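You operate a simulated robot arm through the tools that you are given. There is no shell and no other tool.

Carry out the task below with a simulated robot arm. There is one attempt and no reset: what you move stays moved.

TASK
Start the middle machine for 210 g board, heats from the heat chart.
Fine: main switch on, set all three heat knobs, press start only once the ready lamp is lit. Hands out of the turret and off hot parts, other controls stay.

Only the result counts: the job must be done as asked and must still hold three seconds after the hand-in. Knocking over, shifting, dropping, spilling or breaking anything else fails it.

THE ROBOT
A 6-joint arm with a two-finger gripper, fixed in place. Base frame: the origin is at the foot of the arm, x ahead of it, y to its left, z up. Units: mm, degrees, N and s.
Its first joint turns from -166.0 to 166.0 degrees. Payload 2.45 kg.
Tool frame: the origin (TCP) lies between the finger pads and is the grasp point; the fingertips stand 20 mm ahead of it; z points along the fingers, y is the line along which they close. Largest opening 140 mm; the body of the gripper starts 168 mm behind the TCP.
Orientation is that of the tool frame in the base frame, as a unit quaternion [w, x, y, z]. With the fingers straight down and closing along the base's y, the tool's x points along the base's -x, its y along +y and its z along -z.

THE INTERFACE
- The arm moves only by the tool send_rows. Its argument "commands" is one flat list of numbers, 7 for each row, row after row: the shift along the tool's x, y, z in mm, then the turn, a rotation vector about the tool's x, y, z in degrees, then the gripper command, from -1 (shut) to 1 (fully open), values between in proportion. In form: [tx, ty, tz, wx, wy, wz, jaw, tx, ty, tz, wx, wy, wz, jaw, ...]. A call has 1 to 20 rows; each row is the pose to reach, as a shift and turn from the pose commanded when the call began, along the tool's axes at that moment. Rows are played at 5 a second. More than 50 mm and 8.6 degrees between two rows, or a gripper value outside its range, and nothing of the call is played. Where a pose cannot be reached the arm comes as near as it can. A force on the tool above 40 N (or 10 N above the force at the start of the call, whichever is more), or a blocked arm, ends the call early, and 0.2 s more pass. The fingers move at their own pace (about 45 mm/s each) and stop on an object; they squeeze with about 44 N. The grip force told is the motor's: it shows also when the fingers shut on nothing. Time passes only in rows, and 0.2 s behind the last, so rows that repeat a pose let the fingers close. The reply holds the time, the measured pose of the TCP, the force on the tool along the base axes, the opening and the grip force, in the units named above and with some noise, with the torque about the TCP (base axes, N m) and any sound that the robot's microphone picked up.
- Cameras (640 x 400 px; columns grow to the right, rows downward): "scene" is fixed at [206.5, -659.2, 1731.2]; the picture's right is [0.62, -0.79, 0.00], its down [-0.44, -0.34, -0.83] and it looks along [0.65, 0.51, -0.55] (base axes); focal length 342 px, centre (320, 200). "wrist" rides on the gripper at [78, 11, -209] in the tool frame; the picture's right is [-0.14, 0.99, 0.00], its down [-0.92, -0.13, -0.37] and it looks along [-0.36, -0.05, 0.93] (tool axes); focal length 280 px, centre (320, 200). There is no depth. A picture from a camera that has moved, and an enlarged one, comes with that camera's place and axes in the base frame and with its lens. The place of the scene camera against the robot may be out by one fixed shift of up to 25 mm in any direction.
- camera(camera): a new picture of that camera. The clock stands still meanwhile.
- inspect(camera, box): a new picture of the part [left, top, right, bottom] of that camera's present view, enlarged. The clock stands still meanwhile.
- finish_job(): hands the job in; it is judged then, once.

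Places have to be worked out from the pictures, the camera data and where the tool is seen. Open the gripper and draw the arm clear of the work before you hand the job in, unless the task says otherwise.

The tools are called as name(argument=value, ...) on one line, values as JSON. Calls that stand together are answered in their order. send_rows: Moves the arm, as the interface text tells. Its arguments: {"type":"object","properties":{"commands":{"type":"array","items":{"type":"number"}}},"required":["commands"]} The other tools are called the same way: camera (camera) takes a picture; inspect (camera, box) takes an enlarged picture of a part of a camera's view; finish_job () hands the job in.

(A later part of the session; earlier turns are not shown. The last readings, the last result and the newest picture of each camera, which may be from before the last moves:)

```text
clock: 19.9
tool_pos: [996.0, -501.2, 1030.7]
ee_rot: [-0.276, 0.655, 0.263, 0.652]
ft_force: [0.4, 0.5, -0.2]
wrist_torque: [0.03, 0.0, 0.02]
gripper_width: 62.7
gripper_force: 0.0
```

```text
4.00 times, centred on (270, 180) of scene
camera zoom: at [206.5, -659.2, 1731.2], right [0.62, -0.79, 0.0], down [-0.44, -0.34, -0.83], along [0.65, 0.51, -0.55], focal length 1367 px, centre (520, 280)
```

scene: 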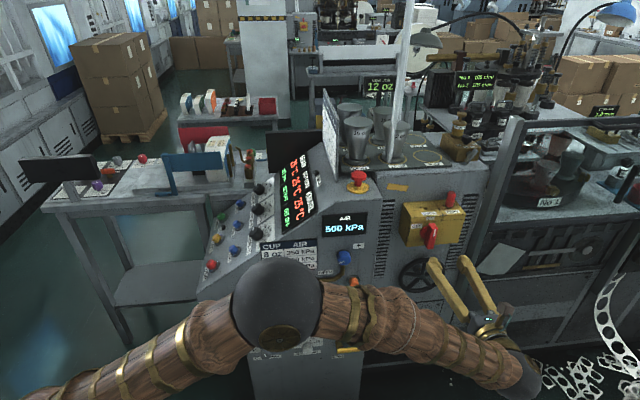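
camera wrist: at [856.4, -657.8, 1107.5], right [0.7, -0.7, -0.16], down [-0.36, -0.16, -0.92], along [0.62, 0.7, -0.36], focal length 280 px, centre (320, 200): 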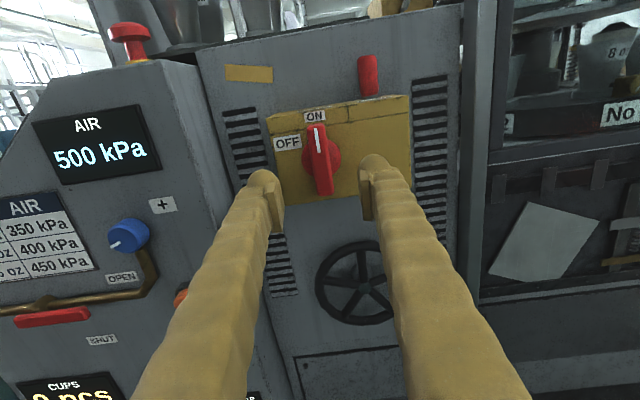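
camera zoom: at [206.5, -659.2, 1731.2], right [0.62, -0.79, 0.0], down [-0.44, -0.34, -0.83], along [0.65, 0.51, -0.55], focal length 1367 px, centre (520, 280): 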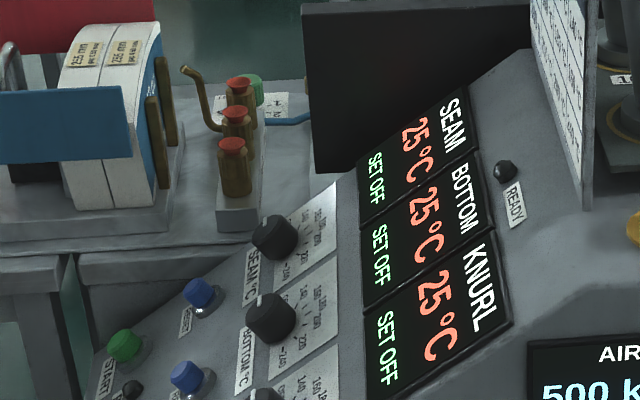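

The switch rests on ON. I'll back the arm away and swing to a side-on view of the console, so I can measure the panel slope and the knobs.

send_rows(commands=[0, 0, -48, 0, 0, 0, 0.5, 0, 0, -96, 0, 0, 0, 0.5, 0, 0, -144, 0, 0, 0, 0.5, 0, 0, -192, 0, 0, 0, 0.5, 17, -45, -198, 0, 0, 0, 0.5, 34, -90, -204, 0, 0, 0, 0.5, 51, -135, -209, 0, 0, 0, 0.5, 68, -180, -215, 0, 0, 0, 0.5, 85, -225, -221, 0, 0, 0, 0.5, 102, -270, -227, 0, 0, 0, 0.5, 119, -315, -232, 0, 0, 0, 0.5, 136, -360, -238, 0, 0, 0, 0.5, 153, -405, -244, 0, 0, 0, 0.5, 170, -450, -250, 0, 0, 0, 0.5, 170, -450, -250, 0, 0, 0, 0.5])

camera(camera="wrist")

camera(camera="scene")

```text
clock: 23.1
tool_pos: [498.7, -361.0, 1210.8]
ee_rot: [-0.276, 0.655, 0.263, 0.652]
ft_force: [0.0, 0.4, 0.5]
wrist_torque: [0.0, 0.02, -0.02]
gripper_width: 104.8
gripper_force: 0.1
```

```text
taken
camera wrist: at [360.1, -517.7, 1286.9], right [0.7, -0.7, -0.16], down [-0.36, -0.16, -0.92], along [0.62, 0.7, -0.36], focal length 280 px, centre (320, 200)
```

wrist: 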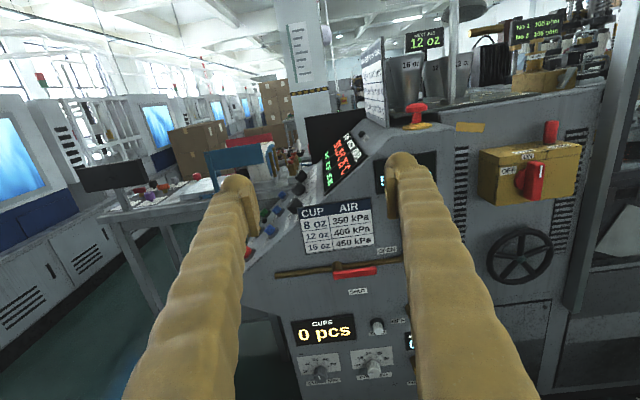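

```text
taken
```

scene: 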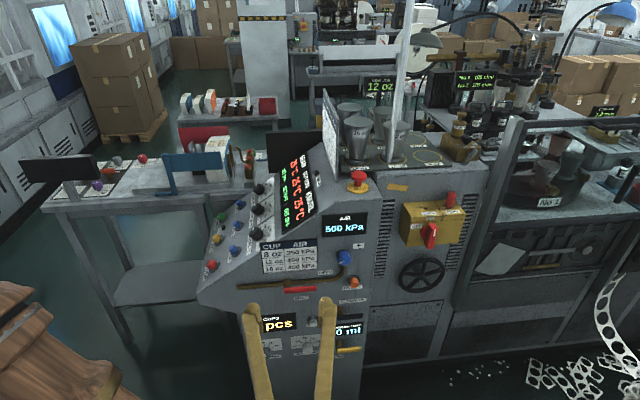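

The slope profile is partly in view; I'll enlarge the console edge area.

inspect(camera="wrist", box=[230, 110, 410, 290])

inspect(camera="wrist", box=[240, 160, 340, 270])

```text
2.22 times, centred on (320, 200) of wrist
camera zoom: at [360.1, -517.7, 1286.9], right [0.7, -0.7, -0.16], down [-0.36, -0.16, -0.92], along [0.62, 0.7, -0.36], focal length 623 px, centre (320, 200)
```

zoom: 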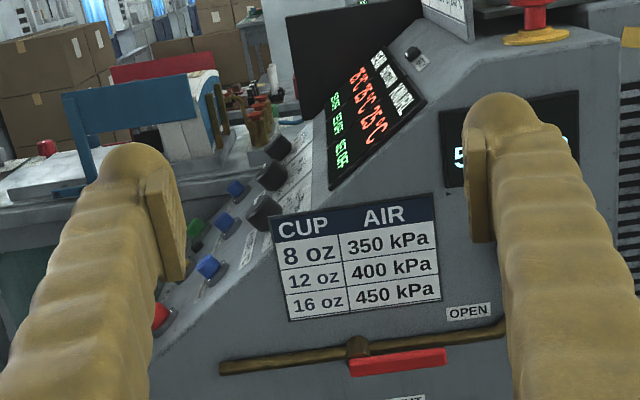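

```text
3.64 times, centred on (290, 215) of wrist
camera zoom: at [360.1, -517.7, 1286.9], right [0.7, -0.7, -0.16], down [-0.36, -0.16, -0.92], along [0.62, 0.7, -0.36], focal length 1020 px, centre (429, 146)
```

zoom: 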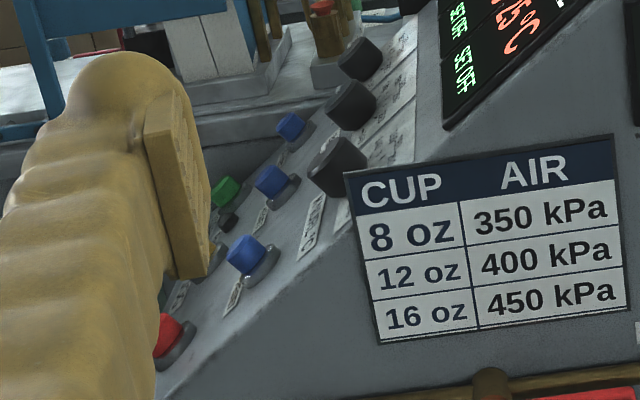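

The profile shows a panel slope of roughly 34° with the knobs standing about 23 mm proud. I'll unwind the wrist roll, rising back toward the earlier safe pose.

send_rows(commands=[12.9, -4.3, -2.5, 0, 0, -8.3, 0.5, 25.8, -8.7, -5, 0, 0, -16.6, 0.5, 38.7, -13, -7.6, 0, 0, -24.9, 0.5, 51.6, -17.3, -10, 0, 0, -33.2, 0.5, 64.5, -21.6, -12.6, 0, 0, -41.5, 0.5, 77.5, -26, -15.1, 0, 0, -49.8, 0.5, 90.4, -30.3, -17.6, 0, 0, -58.1, 0.5, 103.3, -34.6, -20.1, 0, 0, -66.4, 0.5, 116.2, -39, -22.7, 0, 0, -74.7, 0.5, 129.1, -43.3, -25.2, 0, 0, -83, 0.5, 142, -47.6, -27.7, 0, 0, -91, 0.5, 142, -47.6, -27.7, 0, 0, -91, 0.5])

```text
clock: 25.7
tool_pos: [449.7, -347.5, 1350.7]
ee_rot: [0.273, 0.272, 0.652, 0.653]
ft_force: [-0.5, 0.4, 0.0]
wrist_torque: [0.02, 0.01, 0.03]
gripper_width: 105.2
gripper_force: 0.1
```

Roll is undone. Now I'll bring the tool to point down while moving above the operator side of the console at constant height.

send_rows(commands=[14.5, 0, 45.2, 6.43, 0, 0, 0.5, 29, 0, 90.4, 12.86, 0, 0, 0.5, 43.5, 0, 135.6, 19.3, 0, 0, 0.5, 58, 0, 180.9, 25.7, 0, 0, 0.5, 72.5, 0, 226.1, 32.1, 0, 0, 0.5, 87, 0, 271.3, 38.6, 0, 0, 0.5, 101.5, 0, 316.5, 45, 0, 0, 0.5, 116, 0, 361.7, 51.4, 0, 0, 0.5, 130.5, 0, 406.9, 57.9, 0, 0, 0.5, 145, 0, 452.1, 64.3, 0, 0, 0.5, 159.5, 0, 497.4, 70.7, 0, 0, 0.5, 174, 0, 542.6, 77.1, 0, 0, 0.5, 188.5, 0, 587.8, 83.6, 0, 0, 0.5, 203, 0, 633, 90, 0, 0, 0.5, 203, 0, 633, 90, 0, 0, 0.5])

camera(camera="wrist")

```text
clock: 28.9
tool_pos: [758.5, 241.7, 1354.3]
ee_rot: [0.0, 0.385, 0.923, 0.001]
ft_force: [0.8, 0.5, 0.2]
wrist_torque: [0.03, -0.03, -0.04]
gripper_width: 104.9
gripper_force: 0.1
```

```text
taken
camera wrist: at [709.1, 303.1, 1563.9], right [0.8, 0.6, 0.0], down [0.56, -0.74, 0.37], along [0.22, -0.29, -0.93], focal length 280 px, centre (320, 200)
```

wrist: 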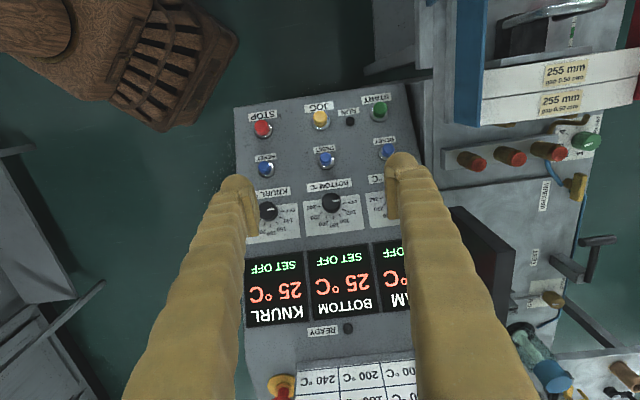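

I'm squared up over the console. I'll tilt 34° to face the panel and come down to about 130 mm off the BOTTOM knob.

send_rows(commands=[-12, 0.5, 38, 0, -5.7, 0, 0.5, -25, 1, 76, 0, -11.4, 0, 0.5, -38, 1.5, 115, 0, -17, 0, 0.5, -50, 2, 153, 0, -22.7, 0, 0.5, -63, 2.5, 191, 0, -28.4, 0, 0.5, -75.4, 2.8, 229.5, 0, -34, 0, 0.5, -75.4, 2.8, 229.5, 0, -34, 0, 0.5])

camera(camera="wrist")

camera(camera="scene")

```text
clock: 30.5
tool_pos: [812.2, 190.1, 1122.3]
ee_rot: [0.271, 0.367, 0.883, -0.111]
ft_force: [0.0, -0.2, -0.3]
wrist_torque: [-0.01, -0.02, 0.04]
gripper_width: 105.0
gripper_force: 0.1
```

```text
taken
camera wrist: at [691.5, 325.6, 1251.5], right [0.78, 0.62, 0.08], down [0.3, -0.49, 0.82], along [0.55, -0.62, -0.57], focal length 280 px, centre (320, 200)
```

wrist: 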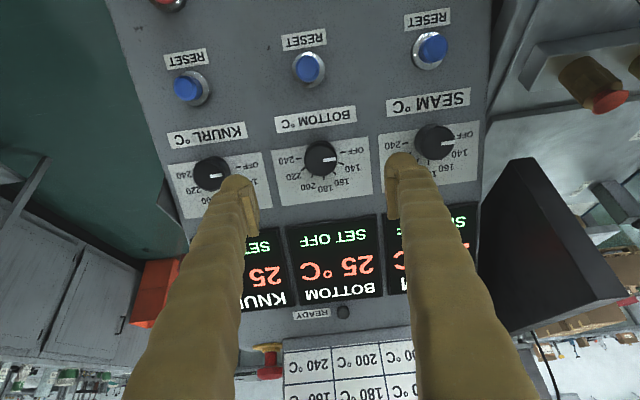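

```text
taken
```

scene: 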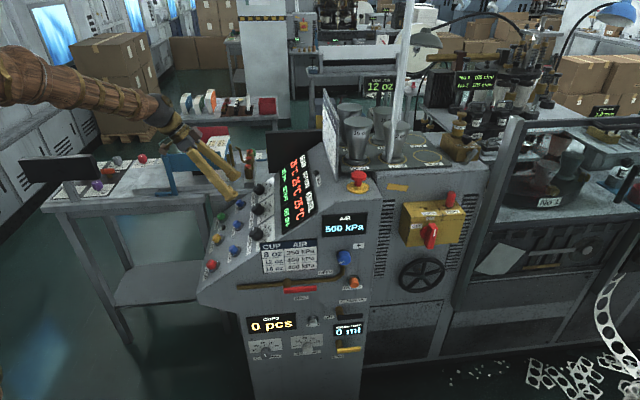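

Good close view of all three knobs. I'll enlarge each for exact pixel positions of knob faces and bases.

inspect(camera="wrist", box=[265, 110, 385, 210])

inspect(camera="wrist", box=[370, 80, 490, 190])

inspect(camera="wrist", box=[155, 110, 275, 220])

inspect(camera="scene", box=[200, 160, 290, 230])

```text
4.00 times, centred on (325, 160) of wrist
camera zoom: at [691.5, 325.6, 1251.5], right [0.78, 0.62, 0.08], down [0.3, -0.49, 0.82], along [0.55, -0.62, -0.57], focal length 1122 px, centre (300, 360)
```

zoom: 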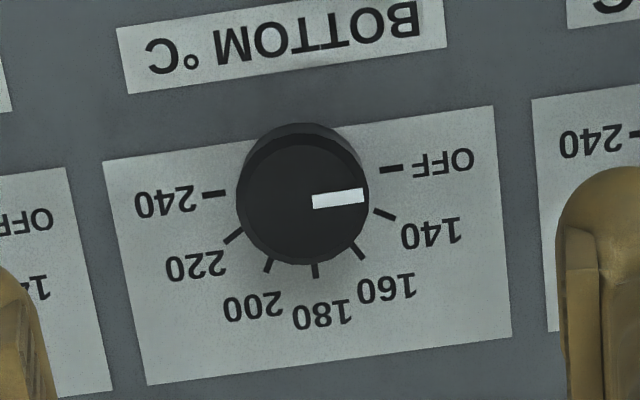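

```text
3.64 times, centred on (430, 135) of wrist
camera zoom: at [691.5, 325.6, 1251.5], right [0.78, 0.62, 0.08], down [0.3, -0.49, 0.82], along [0.55, -0.62, -0.57], focal length 1020 px, centre (-80, 436)
```

zoom: 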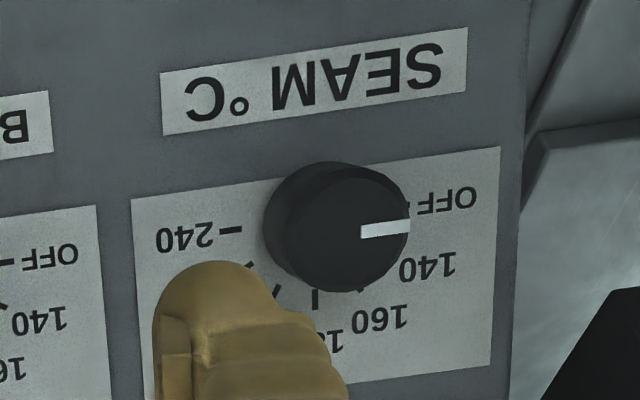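

```text
3.64 times, centred on (215, 165) of wrist
camera zoom: at [691.5, 325.6, 1251.5], right [0.78, 0.62, 0.08], down [0.3, -0.49, 0.82], along [0.55, -0.62, -0.57], focal length 1020 px, centre (702, 327)
```

zoom: 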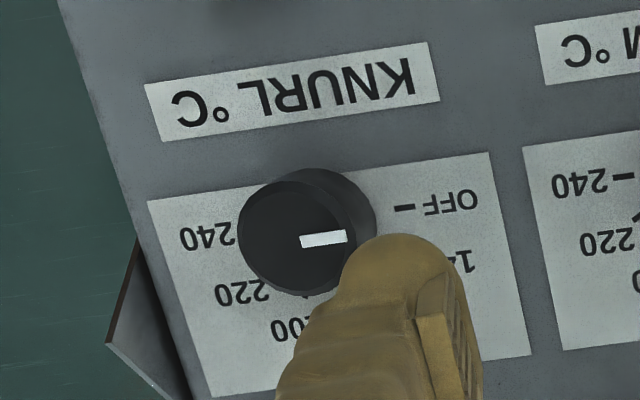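

```text
5.71 times, centred on (245, 195) of scene
camera zoom: at [206.5, -659.2, 1731.2], right [0.62, -0.79, 0.0], down [-0.44, -0.34, -0.83], along [0.65, 0.51, -0.55], focal length 1953 px, centre (749, 229)
```

zoom: 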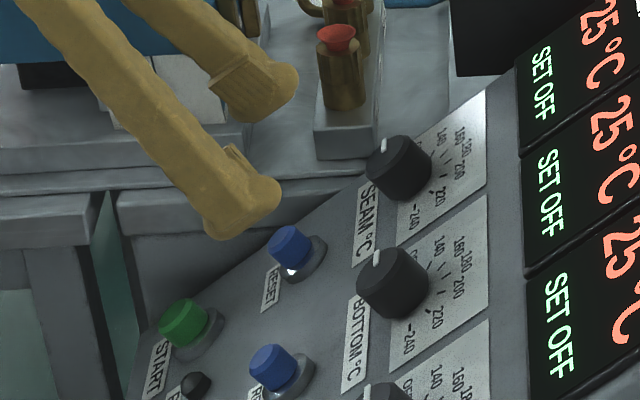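

Knob face diameter is about 40 mm. For accurate depth I'll slide 140 mm sideways to the KNURL knob and use the two views as a stereo pair.

send_rows(commands=[0, -47, 0, 0, 0, 0, 0.5, 0, -94, 0, 0, 0, 0, 0.5, 0, -140, 0, 0, 0, 0, 0.5, 0, -140, 0, 0, 0, 0, 0.5])

camera(camera="wrist")

inspect(camera="wrist", box=[265, 110, 385, 210])

inspect(camera="wrist", box=[370, 80, 490, 190])

```text
clock: 31.5
tool_pos: [711.8, 92.8, 1121.9]
ee_rot: [0.27, 0.368, 0.882, -0.112]
ft_force: [-0.3, -0.2, 0.3]
wrist_torque: [0.02, 0.01, -0.02]
gripper_width: 104.9
gripper_force: 0.0
```

```text
taken
camera wrist: at [591.1, 227.7, 1250.9], right [0.78, 0.62, 0.08], down [0.3, -0.49, 0.82], along [0.54, -0.62, -0.57], focal length 280 px, centre (320, 200)
```

wrist: 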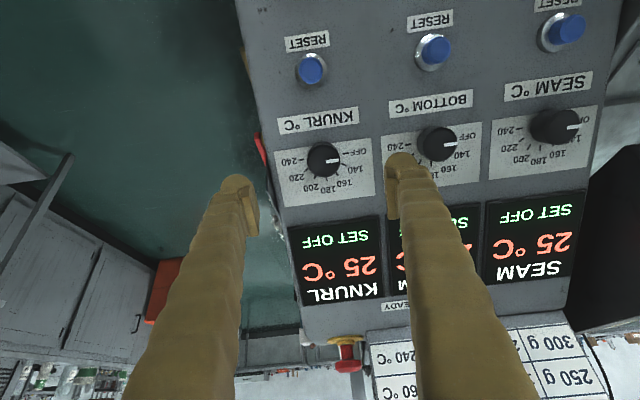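

```text
4.00 times, centred on (325, 160) of wrist
camera zoom: at [591.1, 227.7, 1250.9], right [0.78, 0.62, 0.08], down [0.3, -0.49, 0.82], along [0.54, -0.62, -0.57], focal length 1122 px, centre (300, 360)
```

zoom: 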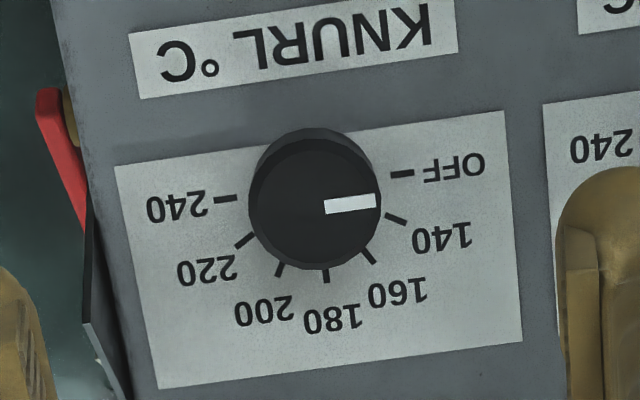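

```text
3.64 times, centred on (430, 135) of wrist
camera zoom: at [591.1, 227.7, 1250.9], right [0.78, 0.62, 0.08], down [0.3, -0.49, 0.82], along [0.54, -0.62, -0.57], focal length 1020 px, centre (-80, 436)
```

zoom: 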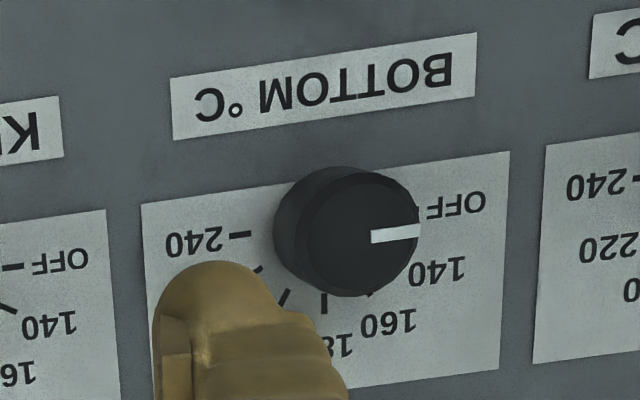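

Stereo puts the knob faces at l≈572/710/846 (137 mm apart), f≈506, z≈1026, standing 30 mm proud on a 35° panel. I'll start with KNURL: centre on it, narrow the jaws to 75 mm and advance most of the way.

send_rows(commands=[-1, 1.5, 40, 0, 0, 0, 0.07, -2, 3.3, 80, 0, 0, 0, 0.07, -2.5, 3.3, 90, 0, 0, 0, 0.07, -2.5, 3.3, 90, 0, 0, 0, 0.07])

camera(camera="wrist")

inspect(camera="wrist", box=[230, 110, 410, 260])

inspect(camera="scene", box=[190, 150, 320, 250])

```text
clock: 32.5
tool_pos: [752.6, 58.7, 1049.0]
ee_rot: [0.27, 0.368, 0.883, -0.111]
ft_force: [0.5, 0.3, 0.6]
wrist_torque: [0.0, 0.03, 0.02]
gripper_width: 74.8
gripper_force: 0.0
```

```text
taken
camera wrist: at [631.8, 192.8, 1178.4], right [0.78, 0.62, 0.08], down [0.3, -0.49, 0.82], along [0.54, -0.62, -0.57], focal length 280 px, centre (320, 200)
```

wrist: 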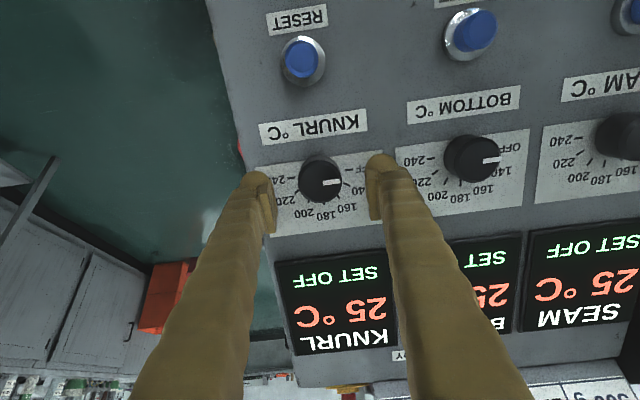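

```text
2.67 times, centred on (320, 185) of wrist
camera zoom: at [631.8, 192.8, 1178.4], right [0.78, 0.62, 0.08], down [0.3, -0.49, 0.82], along [0.54, -0.62, -0.57], focal length 748 px, centre (320, 240)
```

zoom: 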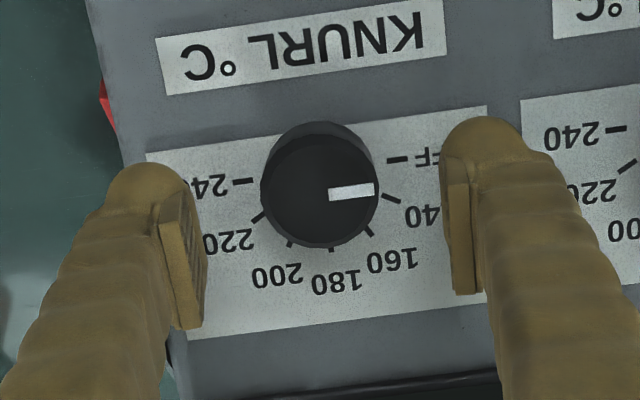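

```text
4.00 times, centred on (255, 200) of scene
camera zoom: at [206.5, -659.2, 1731.2], right [0.62, -0.79, 0.0], down [-0.44, -0.34, -0.83], along [0.65, 0.51, -0.55], focal length 1367 px, centre (580, 200)
```

zoom: 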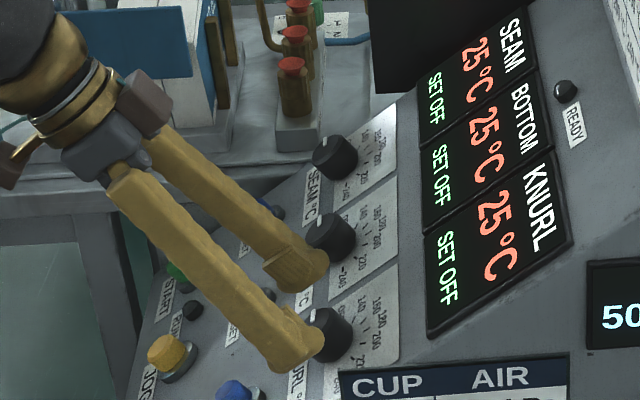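

The knob is centred between the fingers. I'll advance the last 25 mm and close gently on it.

send_rows(commands=[0, -0.6, 12, 0, 0, 0, 0.07, 0, -1.2, 24.5, 0, 0, 0, 0.07, 0, -1.2, 24.5, 0, 0, 0, 0.07, 0, -1.2, 24.5, 0, 0, 0, -1, 0, -1.2, 24.5, 0, 0, 0, -1, 0, -1.2, 24.5, 0, 0, 0, -1, 0, -1.2, 24.5, 0, 0, 0, -1])

inspect(camera="wrist", box=[230, 110, 410, 260])

```text
clock: 34.2
tool_pos: [761.8, 49.7, 1027.7]
ee_rot: [0.271, 0.368, 0.883, -0.109]
ft_force: [9.0, 4.6, -9.2]
wrist_torque: [0.07, -0.1, 0.04]
gripper_width: 38.5
gripper_force: 45.1
stopped in row 7: the force on the tool passed its limit at 42 N (the readings are from after the stop); the commanded pose is now the measured one
```

```text
2.67 times, centred on (320, 185) of wrist
camera zoom: at [640.2, 183.2, 1157.9], right [0.78, 0.62, 0.08], down [0.3, -0.49, 0.82], along [0.55, -0.62, -0.57], focal length 748 px, centre (320, 240)
```

zoom: 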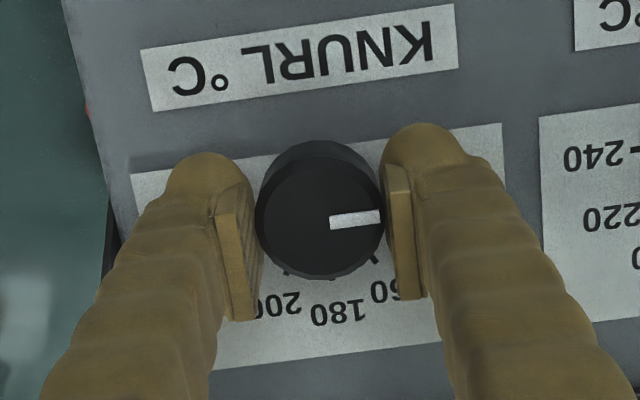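

The knob is gripped at 38.5 mm and the load has relaxed. I'll turn it 30° clockwise to 140.

send_rows(commands=[0, 0, 0, 0, 0, 6, -1, 0, 0, 0, 0, 0, 12, -1, 0, 0, 0, 0, 0, 18, -1, 0, 0, 0, 0, 0, 24, -1, 0, 0, 0, 0, 0, 30, -1, 0, 0, 0, 0, 0, 30, -1])

camera(camera="wrist")

inspect(camera="wrist", box=[230, 110, 410, 260])

inspect(camera="scene", box=[190, 130, 350, 230])

```text
clock: 35.6
tool_pos: [761.1, 48.7, 1027.8]
ee_rot: [0.291, 0.584, 0.757, -0.035]
ft_force: [8.2, 5.3, -6.6]
wrist_torque: [0.05, -0.06, 0.02]
gripper_width: 38.5
gripper_force: 44.4
```

```text
taken
camera wrist: at [675.9, 200.5, 1167.2], right [0.92, 0.19, 0.35], down [-0.12, -0.69, 0.71], along [0.38, -0.7, -0.61], focal length 280 px, centre (320, 200)
```

wrist: 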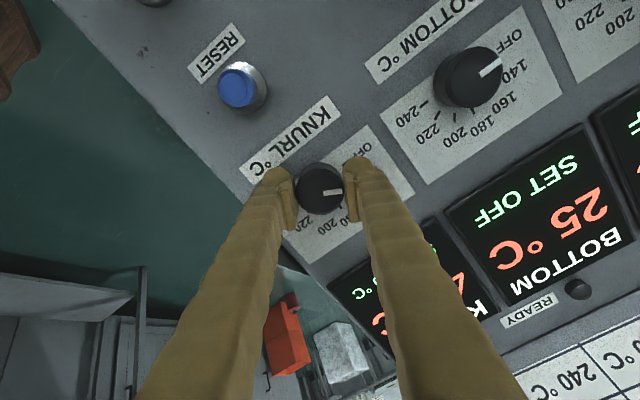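

```text
2.67 times, centred on (320, 185) of wrist
camera zoom: at [675.9, 200.5, 1167.2], right [0.92, 0.19, 0.35], down [-0.12, -0.69, 0.71], along [0.38, -0.7, -0.61], focal length 748 px, centre (320, 240)
```

zoom: 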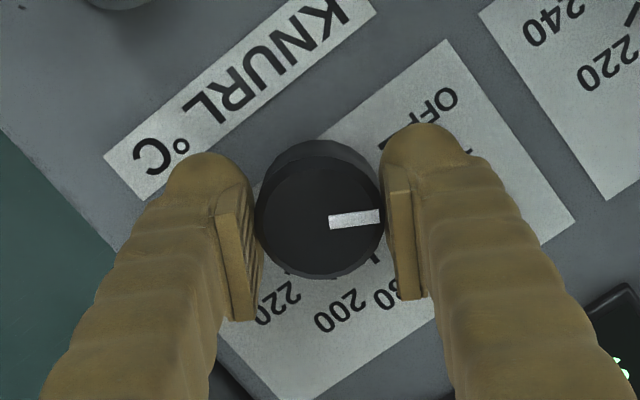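

```text
4.00 times, centred on (270, 180) of scene
camera zoom: at [206.5, -659.2, 1731.2], right [0.62, -0.79, 0.0], down [-0.44, -0.34, -0.83], along [0.65, 0.51, -0.55], focal length 1367 px, centre (520, 280)
```

zoom: 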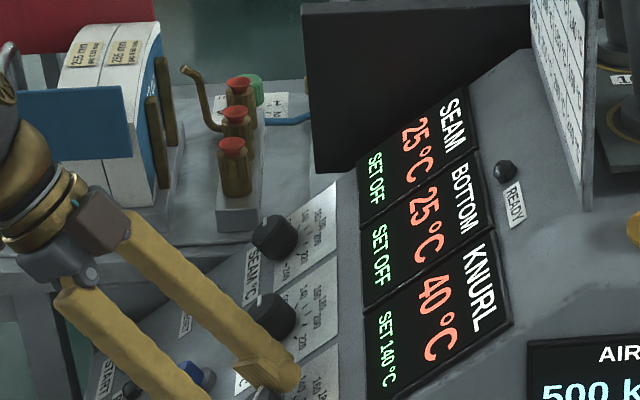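

KNURL now reads SET 140 °C and is heating. I'll open, back off 55 mm, and unwind the roll.

send_rows(commands=[0, 0, 0, 0, 0, 0, 0.07, 0, 0, 0, 0, 0, 0, 0.07, 0, 0, 0, 0, 0, 0, 0.07, 0, 0, -28, 0, 0, 0, 0.07, 0, 0, -55, 0, 0, 0, 0.07, 0, 0, -55, 0, 0, -7.5, 0.07, 0, 0, -55, 0, 0, -15, 0.07, 0, 0, -55, 0, 0, -22.5, 0.07, 0, 0, -55, 0, 0, -30, 0.07, 0, 0, -55, 0, 0, -30, 0.07])

camera(camera="wrist")

inspect(camera="wrist", box=[230, 110, 410, 260])

inspect(camera="wrist", box=[380, 80, 540, 220])

```text
clock: 37.9
tool_pos: [739.5, 71.1, 1074.3]
ee_rot: [0.271, 0.368, 0.883, -0.111]
ft_force: [-0.1, 0.6, 0.5]
wrist_torque: [0.02, 0.0, 0.0]
gripper_width: 75.0
gripper_force: 0.1
```

```text
taken
camera wrist: at [618.3, 204.7, 1203.8], right [0.78, 0.62, 0.08], down [0.3, -0.49, 0.82], along [0.55, -0.62, -0.57], focal length 280 px, centre (320, 200)
```

wrist: 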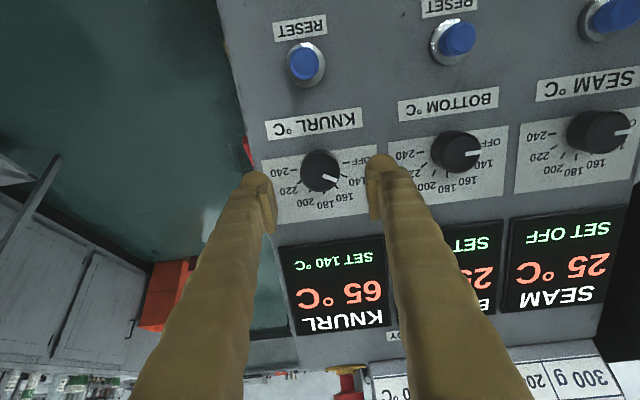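

```text
2.67 times, centred on (320, 185) of wrist
camera zoom: at [618.3, 204.7, 1203.8], right [0.78, 0.62, 0.08], down [0.3, -0.49, 0.82], along [0.55, -0.62, -0.57], focal length 748 px, centre (320, 240)
```

zoom: 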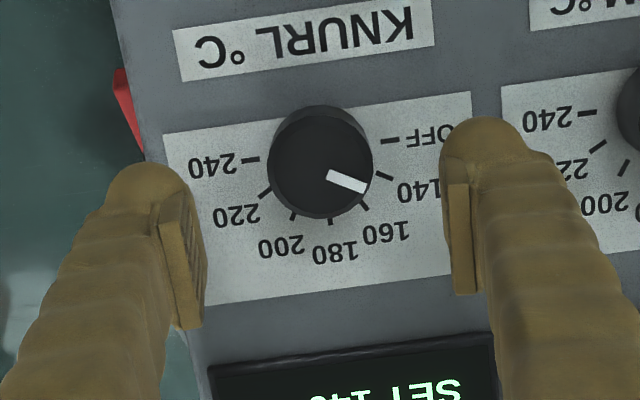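

```text
2.86 times, centred on (460, 150) of wrist
camera zoom: at [618.3, 204.7, 1203.8], right [0.78, 0.62, 0.08], down [0.3, -0.49, 0.82], along [0.55, -0.62, -0.57], focal length 801 px, centre (-80, 343)
```

zoom: 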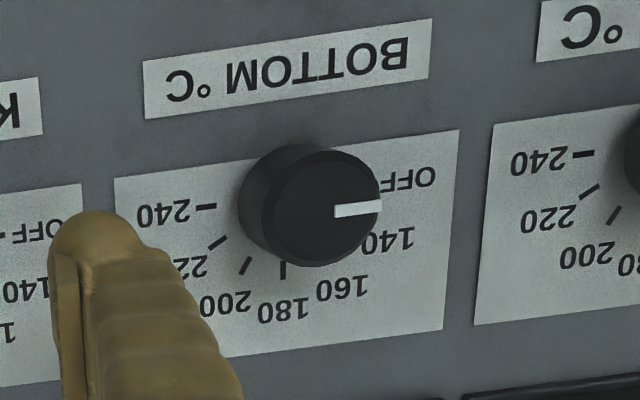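

KNURL is held at the 140 mark. Next I'll slide 137 mm over to the BOTTOM knob at this height and check centring.

send_rows(commands=[0, 46, 0, 0, 0, 0, 0.07, 0, 92, 0, 0, 0, 0, 0.07, 0, 136.8, 0, 0, 0, 0, 0.07, 0, 136.8, 30, 0, 0, 0, 0.07, 0, 136.8, 30, 0, 0, 0, 0.07])

inspect(camera="wrist", box=[230, 110, 410, 260])

```text
clock: 39.0
tool_pos: [850.0, 155.1, 1051.8]
ee_rot: [0.271, 0.368, 0.883, -0.11]
ft_force: [-0.2, 0.2, 0.5]
wrist_torque: [0.03, 0.03, 0.01]
gripper_width: 75.1
gripper_force: 0.1
```

```text
2.67 times, centred on (320, 185) of wrist
camera zoom: at [728.4, 289.3, 1181.2], right [0.78, 0.62, 0.08], down [0.3, -0.49, 0.82], along [0.55, -0.62, -0.57], focal length 748 px, centre (320, 240)
```

zoom: 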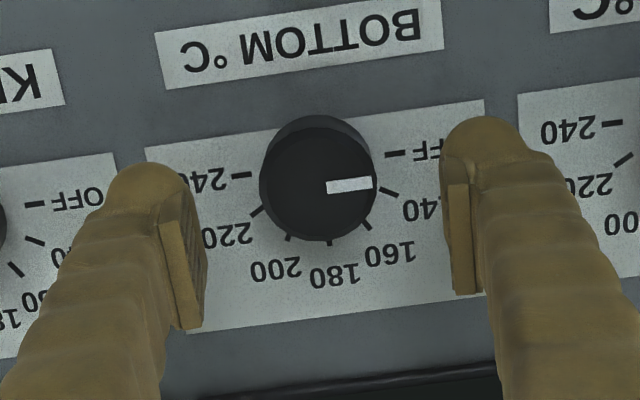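

The knob is centred within ~1.5 mm. I'll advance 25 mm and close on it.

send_rows(commands=[0, -0.6, 12, 0, 0, 0, 0.07, 0, -1.3, 25, 0, 0, 0, 0.07, 0, -1.3, 25, 0, 0, 0, 0.07, 0, -1.3, 25, 0, 0, 0, -1, 0, -1.3, 25, 0, 0, 0, -1, 0, -1.3, 25, 0, 0, 0, -1, 0, -1.3, 25, 0, 0, 0, -1])

inspect(camera="wrist", box=[230, 110, 410, 260])

```text
clock: 40.8
tool_pos: [858.7, 144.9, 1029.8]
ee_rot: [0.271, 0.367, 0.883, -0.108]
ft_force: [11.0, 2.3, -4.5]
wrist_torque: [-0.03, -0.09, -0.02]
gripper_width: 38.8
gripper_force: 45.3
stopped in row 7: the force on the tool passed its limit at 42 N (the readings are from after the stop); the commanded pose is now the measured one
```

```text
2.67 times, centred on (320, 185) of wrist
camera zoom: at [736.7, 279.7, 1158.8], right [0.78, 0.62, 0.08], down [0.3, -0.49, 0.82], along [0.55, -0.61, -0.57], focal length 748 px, centre (320, 240)
```

zoom: 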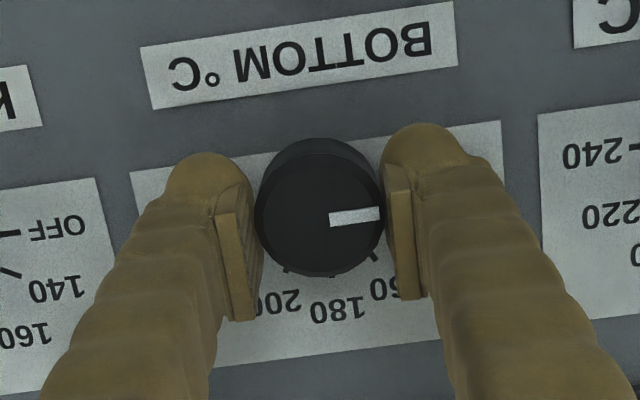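

Gripped again the same way. Now I'll turn it 60° clockwise for 160.

send_rows(commands=[0, 0, 0, 0, 0, 7.5, -1, 0, 0, 0, 0, 0, 15, -1, 0, 0, 0, 0, 0, 22.5, -1, 0, 0, 0, 0, 0, 30, -1, 0, 0, 0, 0, 0, 37.5, -1, 0, 0, 0, 0, 0, 45, -1, 0, 0, 0, 0, 0, 52.5, -1, 0, 0, 0, 0, 0, 60, -1, 0, 0, 0, 0, 0, 60, -1])

camera(camera="wrist")

inspect(camera="scene", box=[190, 130, 350, 230])

```text
clock: 42.8
tool_pos: [857.8, 144.6, 1030.1]
ee_rot: [0.29, 0.759, 0.581, 0.042]
ft_force: [-22.4, 8.7, -8.8]
wrist_torque: [0.04, 0.25, -0.01]
gripper_width: 38.7
gripper_force: 44.9
```

```text
taken
camera wrist: at [808.2, 294.8, 1186.2], right [0.81, -0.28, 0.52], down [-0.55, -0.67, 0.49], along [0.21, -0.69, -0.7], focal length 280 px, centre (320, 200)
```

wrist: 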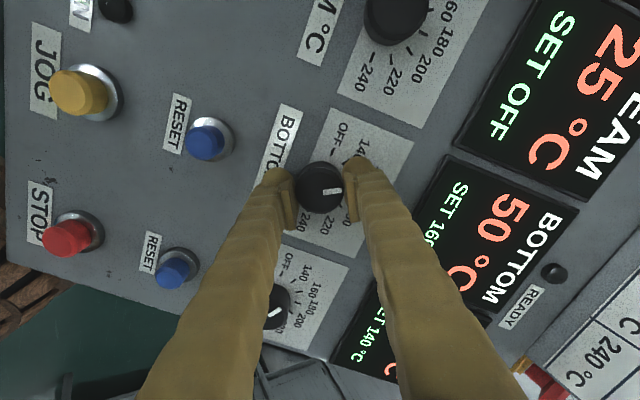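

```text
4.00 times, centred on (270, 180) of scene
camera zoom: at [206.5, -659.2, 1731.2], right [0.62, -0.79, 0.0], down [-0.44, -0.34, -0.83], along [0.65, 0.51, -0.55], focal length 1367 px, centre (520, 280)
```

zoom: 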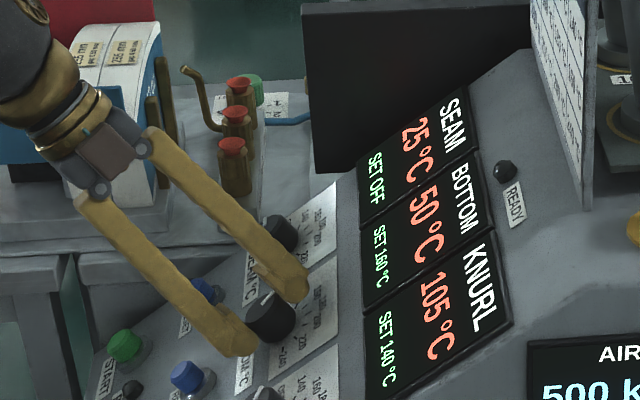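

BOTTOM now reads SET 160 °C and is heating. I'll open, back off, and unwind the 60° roll.

send_rows(commands=[0, 0, 0, 0, 0, 0, 0.07, 0, 0, 0, 0, 0, 0, 0.07, 0, 0, 0, 0, 0, 0, 0.07, 0, 0, -28, 0, 0, 0, 0.07, 0, 0, -55, 0, 0, 0, 0.07, 0, 0, -55, 0, 0, -7.5, 0.07, 0, 0, -55, 0, 0, -15, 0.07, 0, 0, -55, 0, 0, -22.5, 0.07, 0, 0, -55, 0, 0, -30, 0.07, 0, 0, -55, 0, 0, -37.5, 0.07, 0, 0, -55, 0, 0, -45, 0.07, 0, 0, -55, 0, 0, -52.5, 0.07, 0, 0, -55, 0, 0, -60, 0.07, 0, 0, -55, 0, 0, -60, 0.07])

camera(camera="wrist")

inspect(camera="wrist", box=[230, 90, 410, 240])

```text
clock: 45.8
tool_pos: [836.5, 166.5, 1075.6]
ee_rot: [0.272, 0.366, 0.883, -0.109]
ft_force: [0.2, 0.4, -0.4]
wrist_torque: [-0.02, -0.02, -0.01]
gripper_width: 74.7
gripper_force: 0.1
```

```text
taken
camera wrist: at [714.6, 301.0, 1204.5], right [0.78, 0.62, 0.08], down [0.3, -0.49, 0.82], along [0.55, -0.61, -0.57], focal length 280 px, centre (320, 200)
```

wrist: 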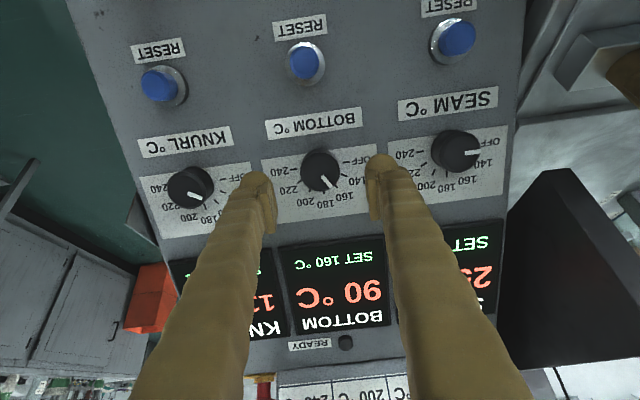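

```text
2.67 times, centred on (320, 165) of wrist
camera zoom: at [714.6, 301.0, 1204.5], right [0.78, 0.62, 0.08], down [0.3, -0.49, 0.82], along [0.55, -0.61, -0.57], focal length 748 px, centre (320, 293)
```

zoom: 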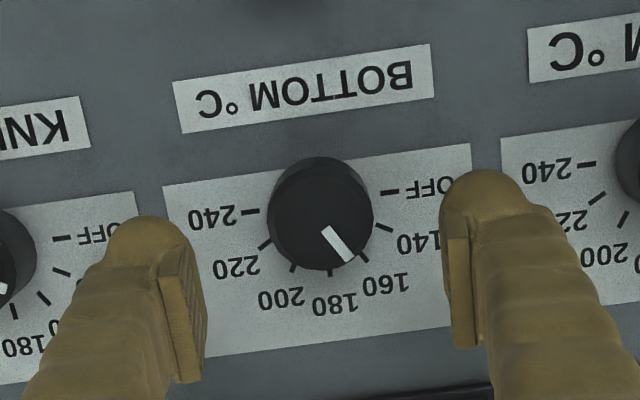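

BOTTOM is on the 160 mark. The black board to the left stands at l≈960, f>548, which is clear of the gripper at SEAM (l≈846). I'll slide 137 mm to the SEAM knob and check centring.

send_rows(commands=[0, 46, 0, 0, 0, 0, 0.07, 0, 92, 0, 0, 0, 0, 0.07, 0, 137, 0, 0, 0, 0, 0.07, 0, 137, 28, 0, 0, 0, 0.07, 0, 137, 28, 0, 0, 0, 0.07])

camera(camera="wrist")

inspect(camera="wrist", box=[230, 110, 410, 260])

```text
clock: 47.0
tool_pos: [945.4, 252.0, 1053.4]
ee_rot: [0.271, 0.367, 0.883, -0.109]
ft_force: [0.2, 0.4, 1.0]
wrist_torque: [0.0, 0.02, 0.0]
gripper_width: 75.0
gripper_force: 0.0
```

```text
taken
camera wrist: at [823.3, 387.2, 1182.7], right [0.78, 0.62, 0.08], down [0.3, -0.49, 0.82], along [0.55, -0.61, -0.57], focal length 280 px, centre (320, 200)
```

wrist: 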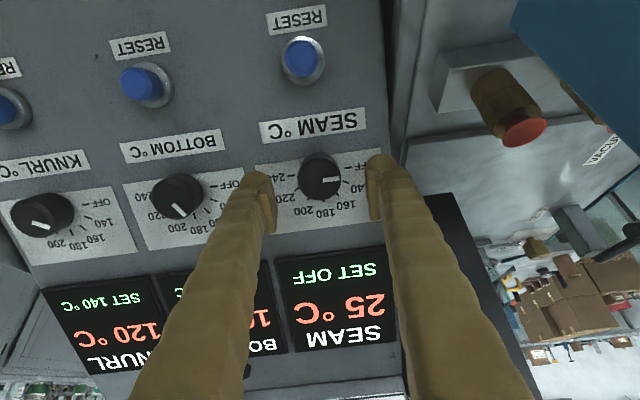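

```text
2.67 times, centred on (320, 185) of wrist
camera zoom: at [823.3, 387.2, 1182.7], right [0.78, 0.62, 0.08], down [0.3, -0.49, 0.82], along [0.55, -0.61, -0.57], focal length 748 px, centre (320, 240)
```

zoom: 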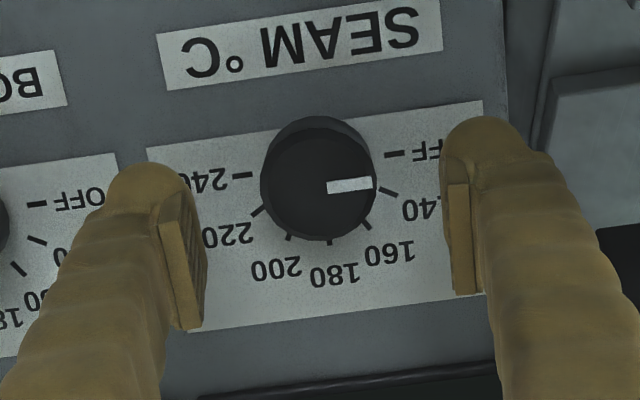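

SEAM is centred the same way. I'll advance and grip it.

send_rows(commands=[0, -0.6, 12, 0, 0, 0, 0.07, 0, -1.2, 26, 0, 0, 0, 0.07, 0, -1.2, 26, 0, 0, 0, 0.07, 0, -1.2, 26, 0, 0, 0, -1, 0, -1.2, 26, 0, 0, 0, -1, 0, -1.2, 26, 0, 0, 0, -1, 0, -1.2, 26, 0, 0, 0, -1])

inspect(camera="wrist", box=[230, 110, 410, 260])

```text
clock: 48.6
tool_pos: [953.8, 243.1, 1031.5]
ee_rot: [0.272, 0.367, 0.883, -0.108]
ft_force: [27.7, 16.8, -5.7]
wrist_torque: [0.14, -0.25, 0.07]
gripper_width: 38.9
gripper_force: 40.0
```

```text
2.67 times, centred on (320, 185) of wrist
camera zoom: at [832.4, 377.1, 1160.8], right [0.78, 0.62, 0.09], down [0.3, -0.49, 0.82], along [0.55, -0.61, -0.57], focal length 748 px, centre (320, 240)
```

zoom: 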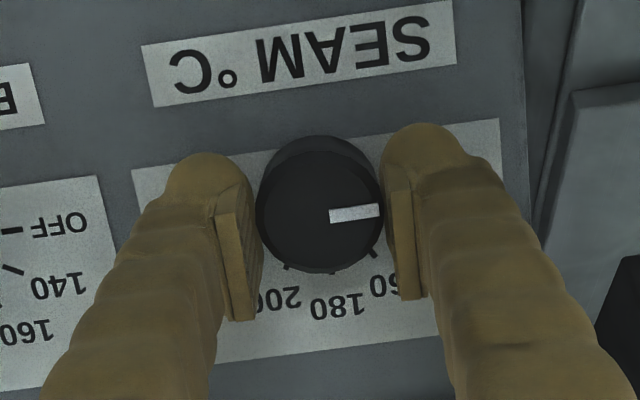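

Gripped, with a side load of about 31 N toward the machine's left. I'll shift 1 mm that way while turning 30° clockwise.

send_rows(commands=[0, 0.7, 0, 0, 0, 0, -1, 0, 1.2, 0, 0, 0, 6, -1, 0, 1.2, 0, 0, 0, 12, -1, 0, 1.2, 0, 0, 0, 18, -1, 0, 1.2, 0, 0, 0, 24, -1, 0, 1.2, 0, 0, 0, 30, -1, 0, 1.2, 0, 0, 0, 30, -1])

inspect(camera="wrist", box=[230, 110, 410, 260])

inspect(camera="scene", box=[190, 130, 350, 230])

```text
clock: 50.2
tool_pos: [954.2, 242.8, 1031.4]
ee_rot: [0.29, 0.584, 0.758, -0.035]
ft_force: [-17.4, 10.5, 3.6]
wrist_torque: [0.08, 0.17, -0.06]
gripper_width: 38.8
gripper_force: 45.5
```

```text
2.67 times, centred on (320, 185) of wrist
camera zoom: at [868.2, 394.3, 1170.1], right [0.92, 0.2, 0.35], down [-0.12, -0.69, 0.71], along [0.38, -0.7, -0.61], focal length 748 px, centre (320, 240)
```

zoom: 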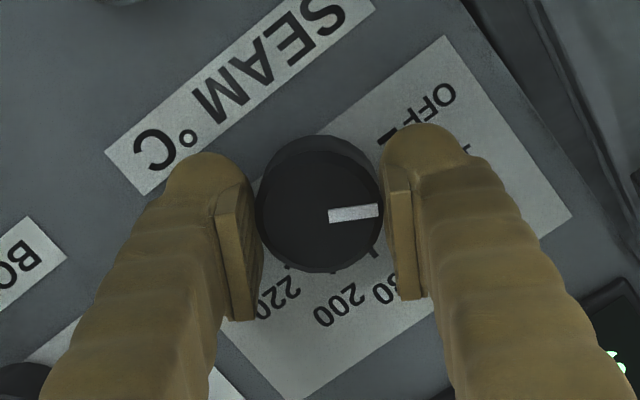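

```text
4.00 times, centred on (270, 180) of scene
camera zoom: at [206.5, -659.2, 1731.2], right [0.62, -0.79, 0.0], down [-0.44, -0.34, -0.83], along [0.65, 0.51, -0.55], focal length 1367 px, centre (520, 280)
```

zoom: 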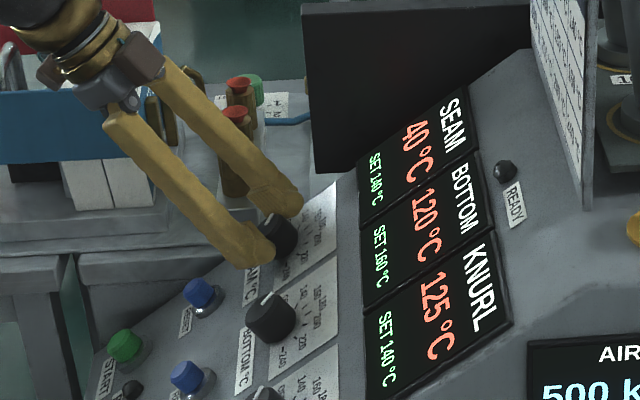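

SEAM reads SET 140 °C, BOTTOM 160 °C, KNURL 140 °C, all heating. I'll release, back off 70 mm and unwind.

send_rows(commands=[0, 0, 0, 0, 0, 0, 0.07, 0, 0, 0, 0, 0, 0, 0.07, 0, 0, 0, 0, 0, 0, 0.07, 0, 0, -35, 0, 0, 0, 0.07, 0, 0, -70, 0, 0, 0, 0.07, 0, 0, -70, 0, 0, -7.5, 0.07, 0, 0, -70, 0, 0, -15, 0.07, 0, 0, -70, 0, 0, -22.5, 0.07, 0, 0, -70, 0, 0, -30, 0.07, 0, 0, -70, 0, 0, -30, 0.07])

camera(camera="wrist")

inspect(camera="scene", box=[190, 130, 350, 230])

```text
clock: 52.4
tool_pos: [925.9, 271.4, 1090.4]
ee_rot: [0.272, 0.366, 0.883, -0.109]
ft_force: [0.2, 0.1, 0.4]
wrist_torque: [0.0, 0.0, 0.01]
gripper_width: 74.8
gripper_force: 0.0
```

```text
taken
camera wrist: at [804.4, 404.6, 1219.1], right [0.78, 0.62, 0.08], down [0.3, -0.49, 0.82], along [0.55, -0.61, -0.57], focal length 280 px, centre (320, 200)
```

wrist: 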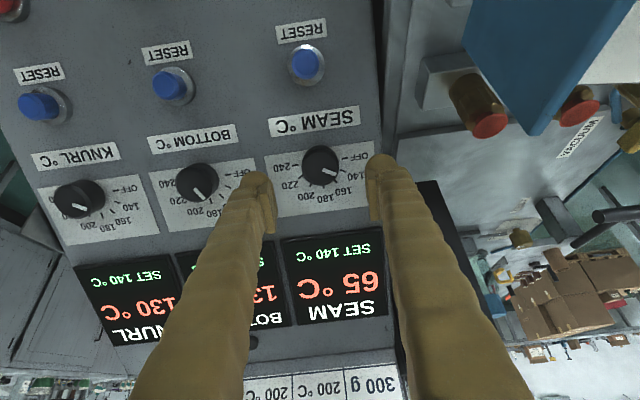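

```text
4.00 times, centred on (270, 180) of scene
camera zoom: at [206.5, -659.2, 1731.2], right [0.62, -0.79, 0.0], down [-0.44, -0.34, -0.83], along [0.65, 0.51, -0.55], focal length 1367 px, centre (520, 280)
```

zoom: 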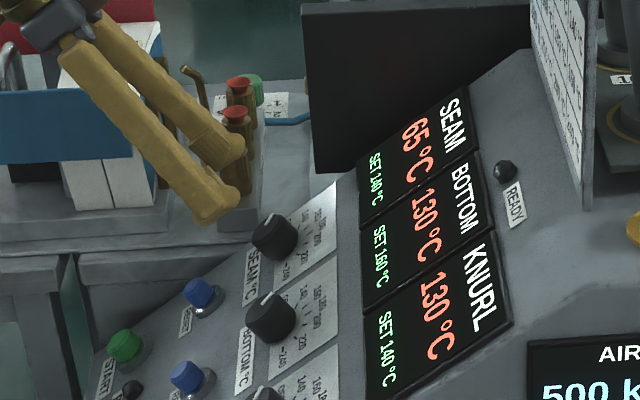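

I'll move back out and down-slope with a sideways offset to get a clear look at the START button and the blue panel beside it, while the heaters warm up.

send_rows(commands=[18, -20, -25, 0, 0, 0, 0.07, 36, -40, -50, 0, 0, 0, 0.07, 54, -60, -75, 0, 0, 0, 0.07, 72, -80, -100, 0, 0, 0, 0.07, 90, -100, -100, 0, 0, 0, 0.07, 90, -100, -100, 0, 0, 0, 0.07])

camera(camera="wrist")

camera(camera="scene")

```text
clock: 53.8
tool_pos: [763.7, 292.4, 1120.8]
ee_rot: [0.272, 0.367, 0.883, -0.109]
ft_force: [-0.1, -0.1, 0.0]
wrist_torque: [-0.01, 0.02, -0.01]
gripper_width: 74.9
gripper_force: 0.0
```

```text
taken
camera wrist: at [642.0, 427.1, 1250.7], right [0.78, 0.62, 0.08], down [0.3, -0.49, 0.82], along [0.55, -0.61, -0.57], focal length 280 px, centre (320, 200)
```

wrist: 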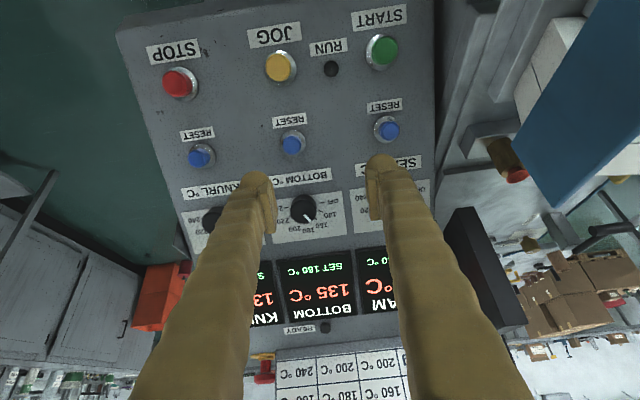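

```text
taken
```

scene: 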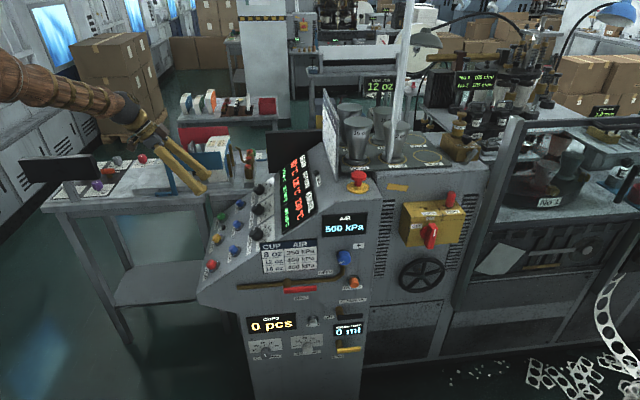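

The BOTTOM display needs a close check — I'll enlarge the displays and the START button area.

inspect(camera="wrist", box=[240, 180, 400, 340])

inspect(camera="wrist", box=[330, 0, 460, 150])

inspect(camera="scene", box=[190, 130, 350, 230])

```text
2.50 times, centred on (320, 260) of wrist
camera zoom: at [642.0, 427.1, 1250.7], right [0.78, 0.62, 0.08], down [0.3, -0.49, 0.82], along [0.55, -0.61, -0.57], focal length 701 px, centre (320, 50)
```

zoom: 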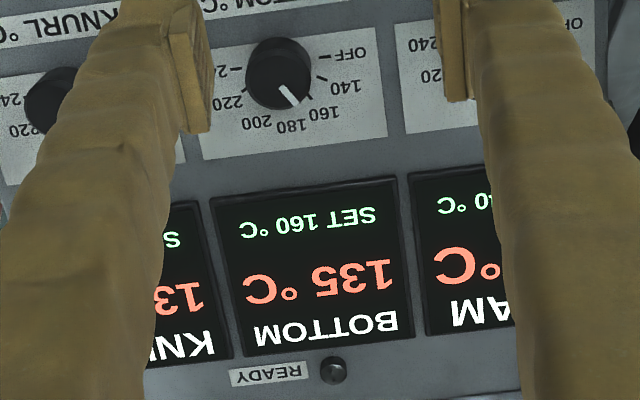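

```text
2.67 times, centred on (395, 75) of wrist
camera zoom: at [642.0, 427.1, 1250.7], right [0.78, 0.62, 0.08], down [0.3, -0.49, 0.82], along [0.55, -0.61, -0.57], focal length 748 px, centre (120, 533)
```

zoom: 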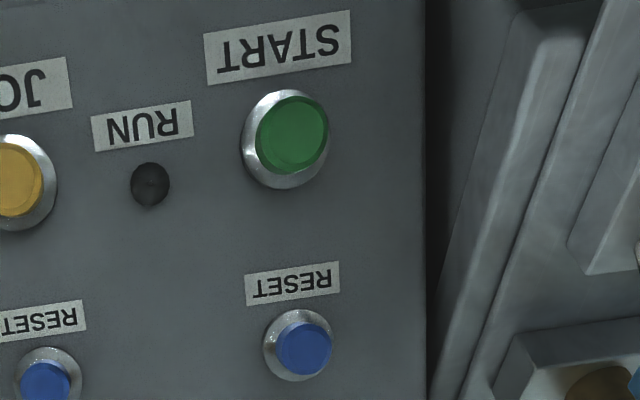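

```text
4.00 times, centred on (270, 180) of scene
camera zoom: at [206.5, -659.2, 1731.2], right [0.62, -0.79, 0.0], down [-0.44, -0.34, -0.83], along [0.65, 0.51, -0.55], focal length 1367 px, centre (520, 280)
```

zoom: 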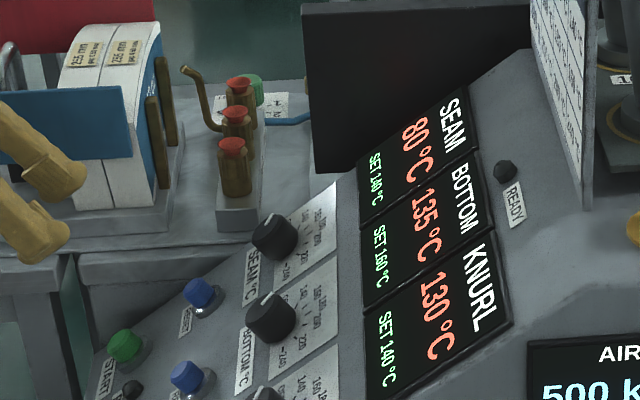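

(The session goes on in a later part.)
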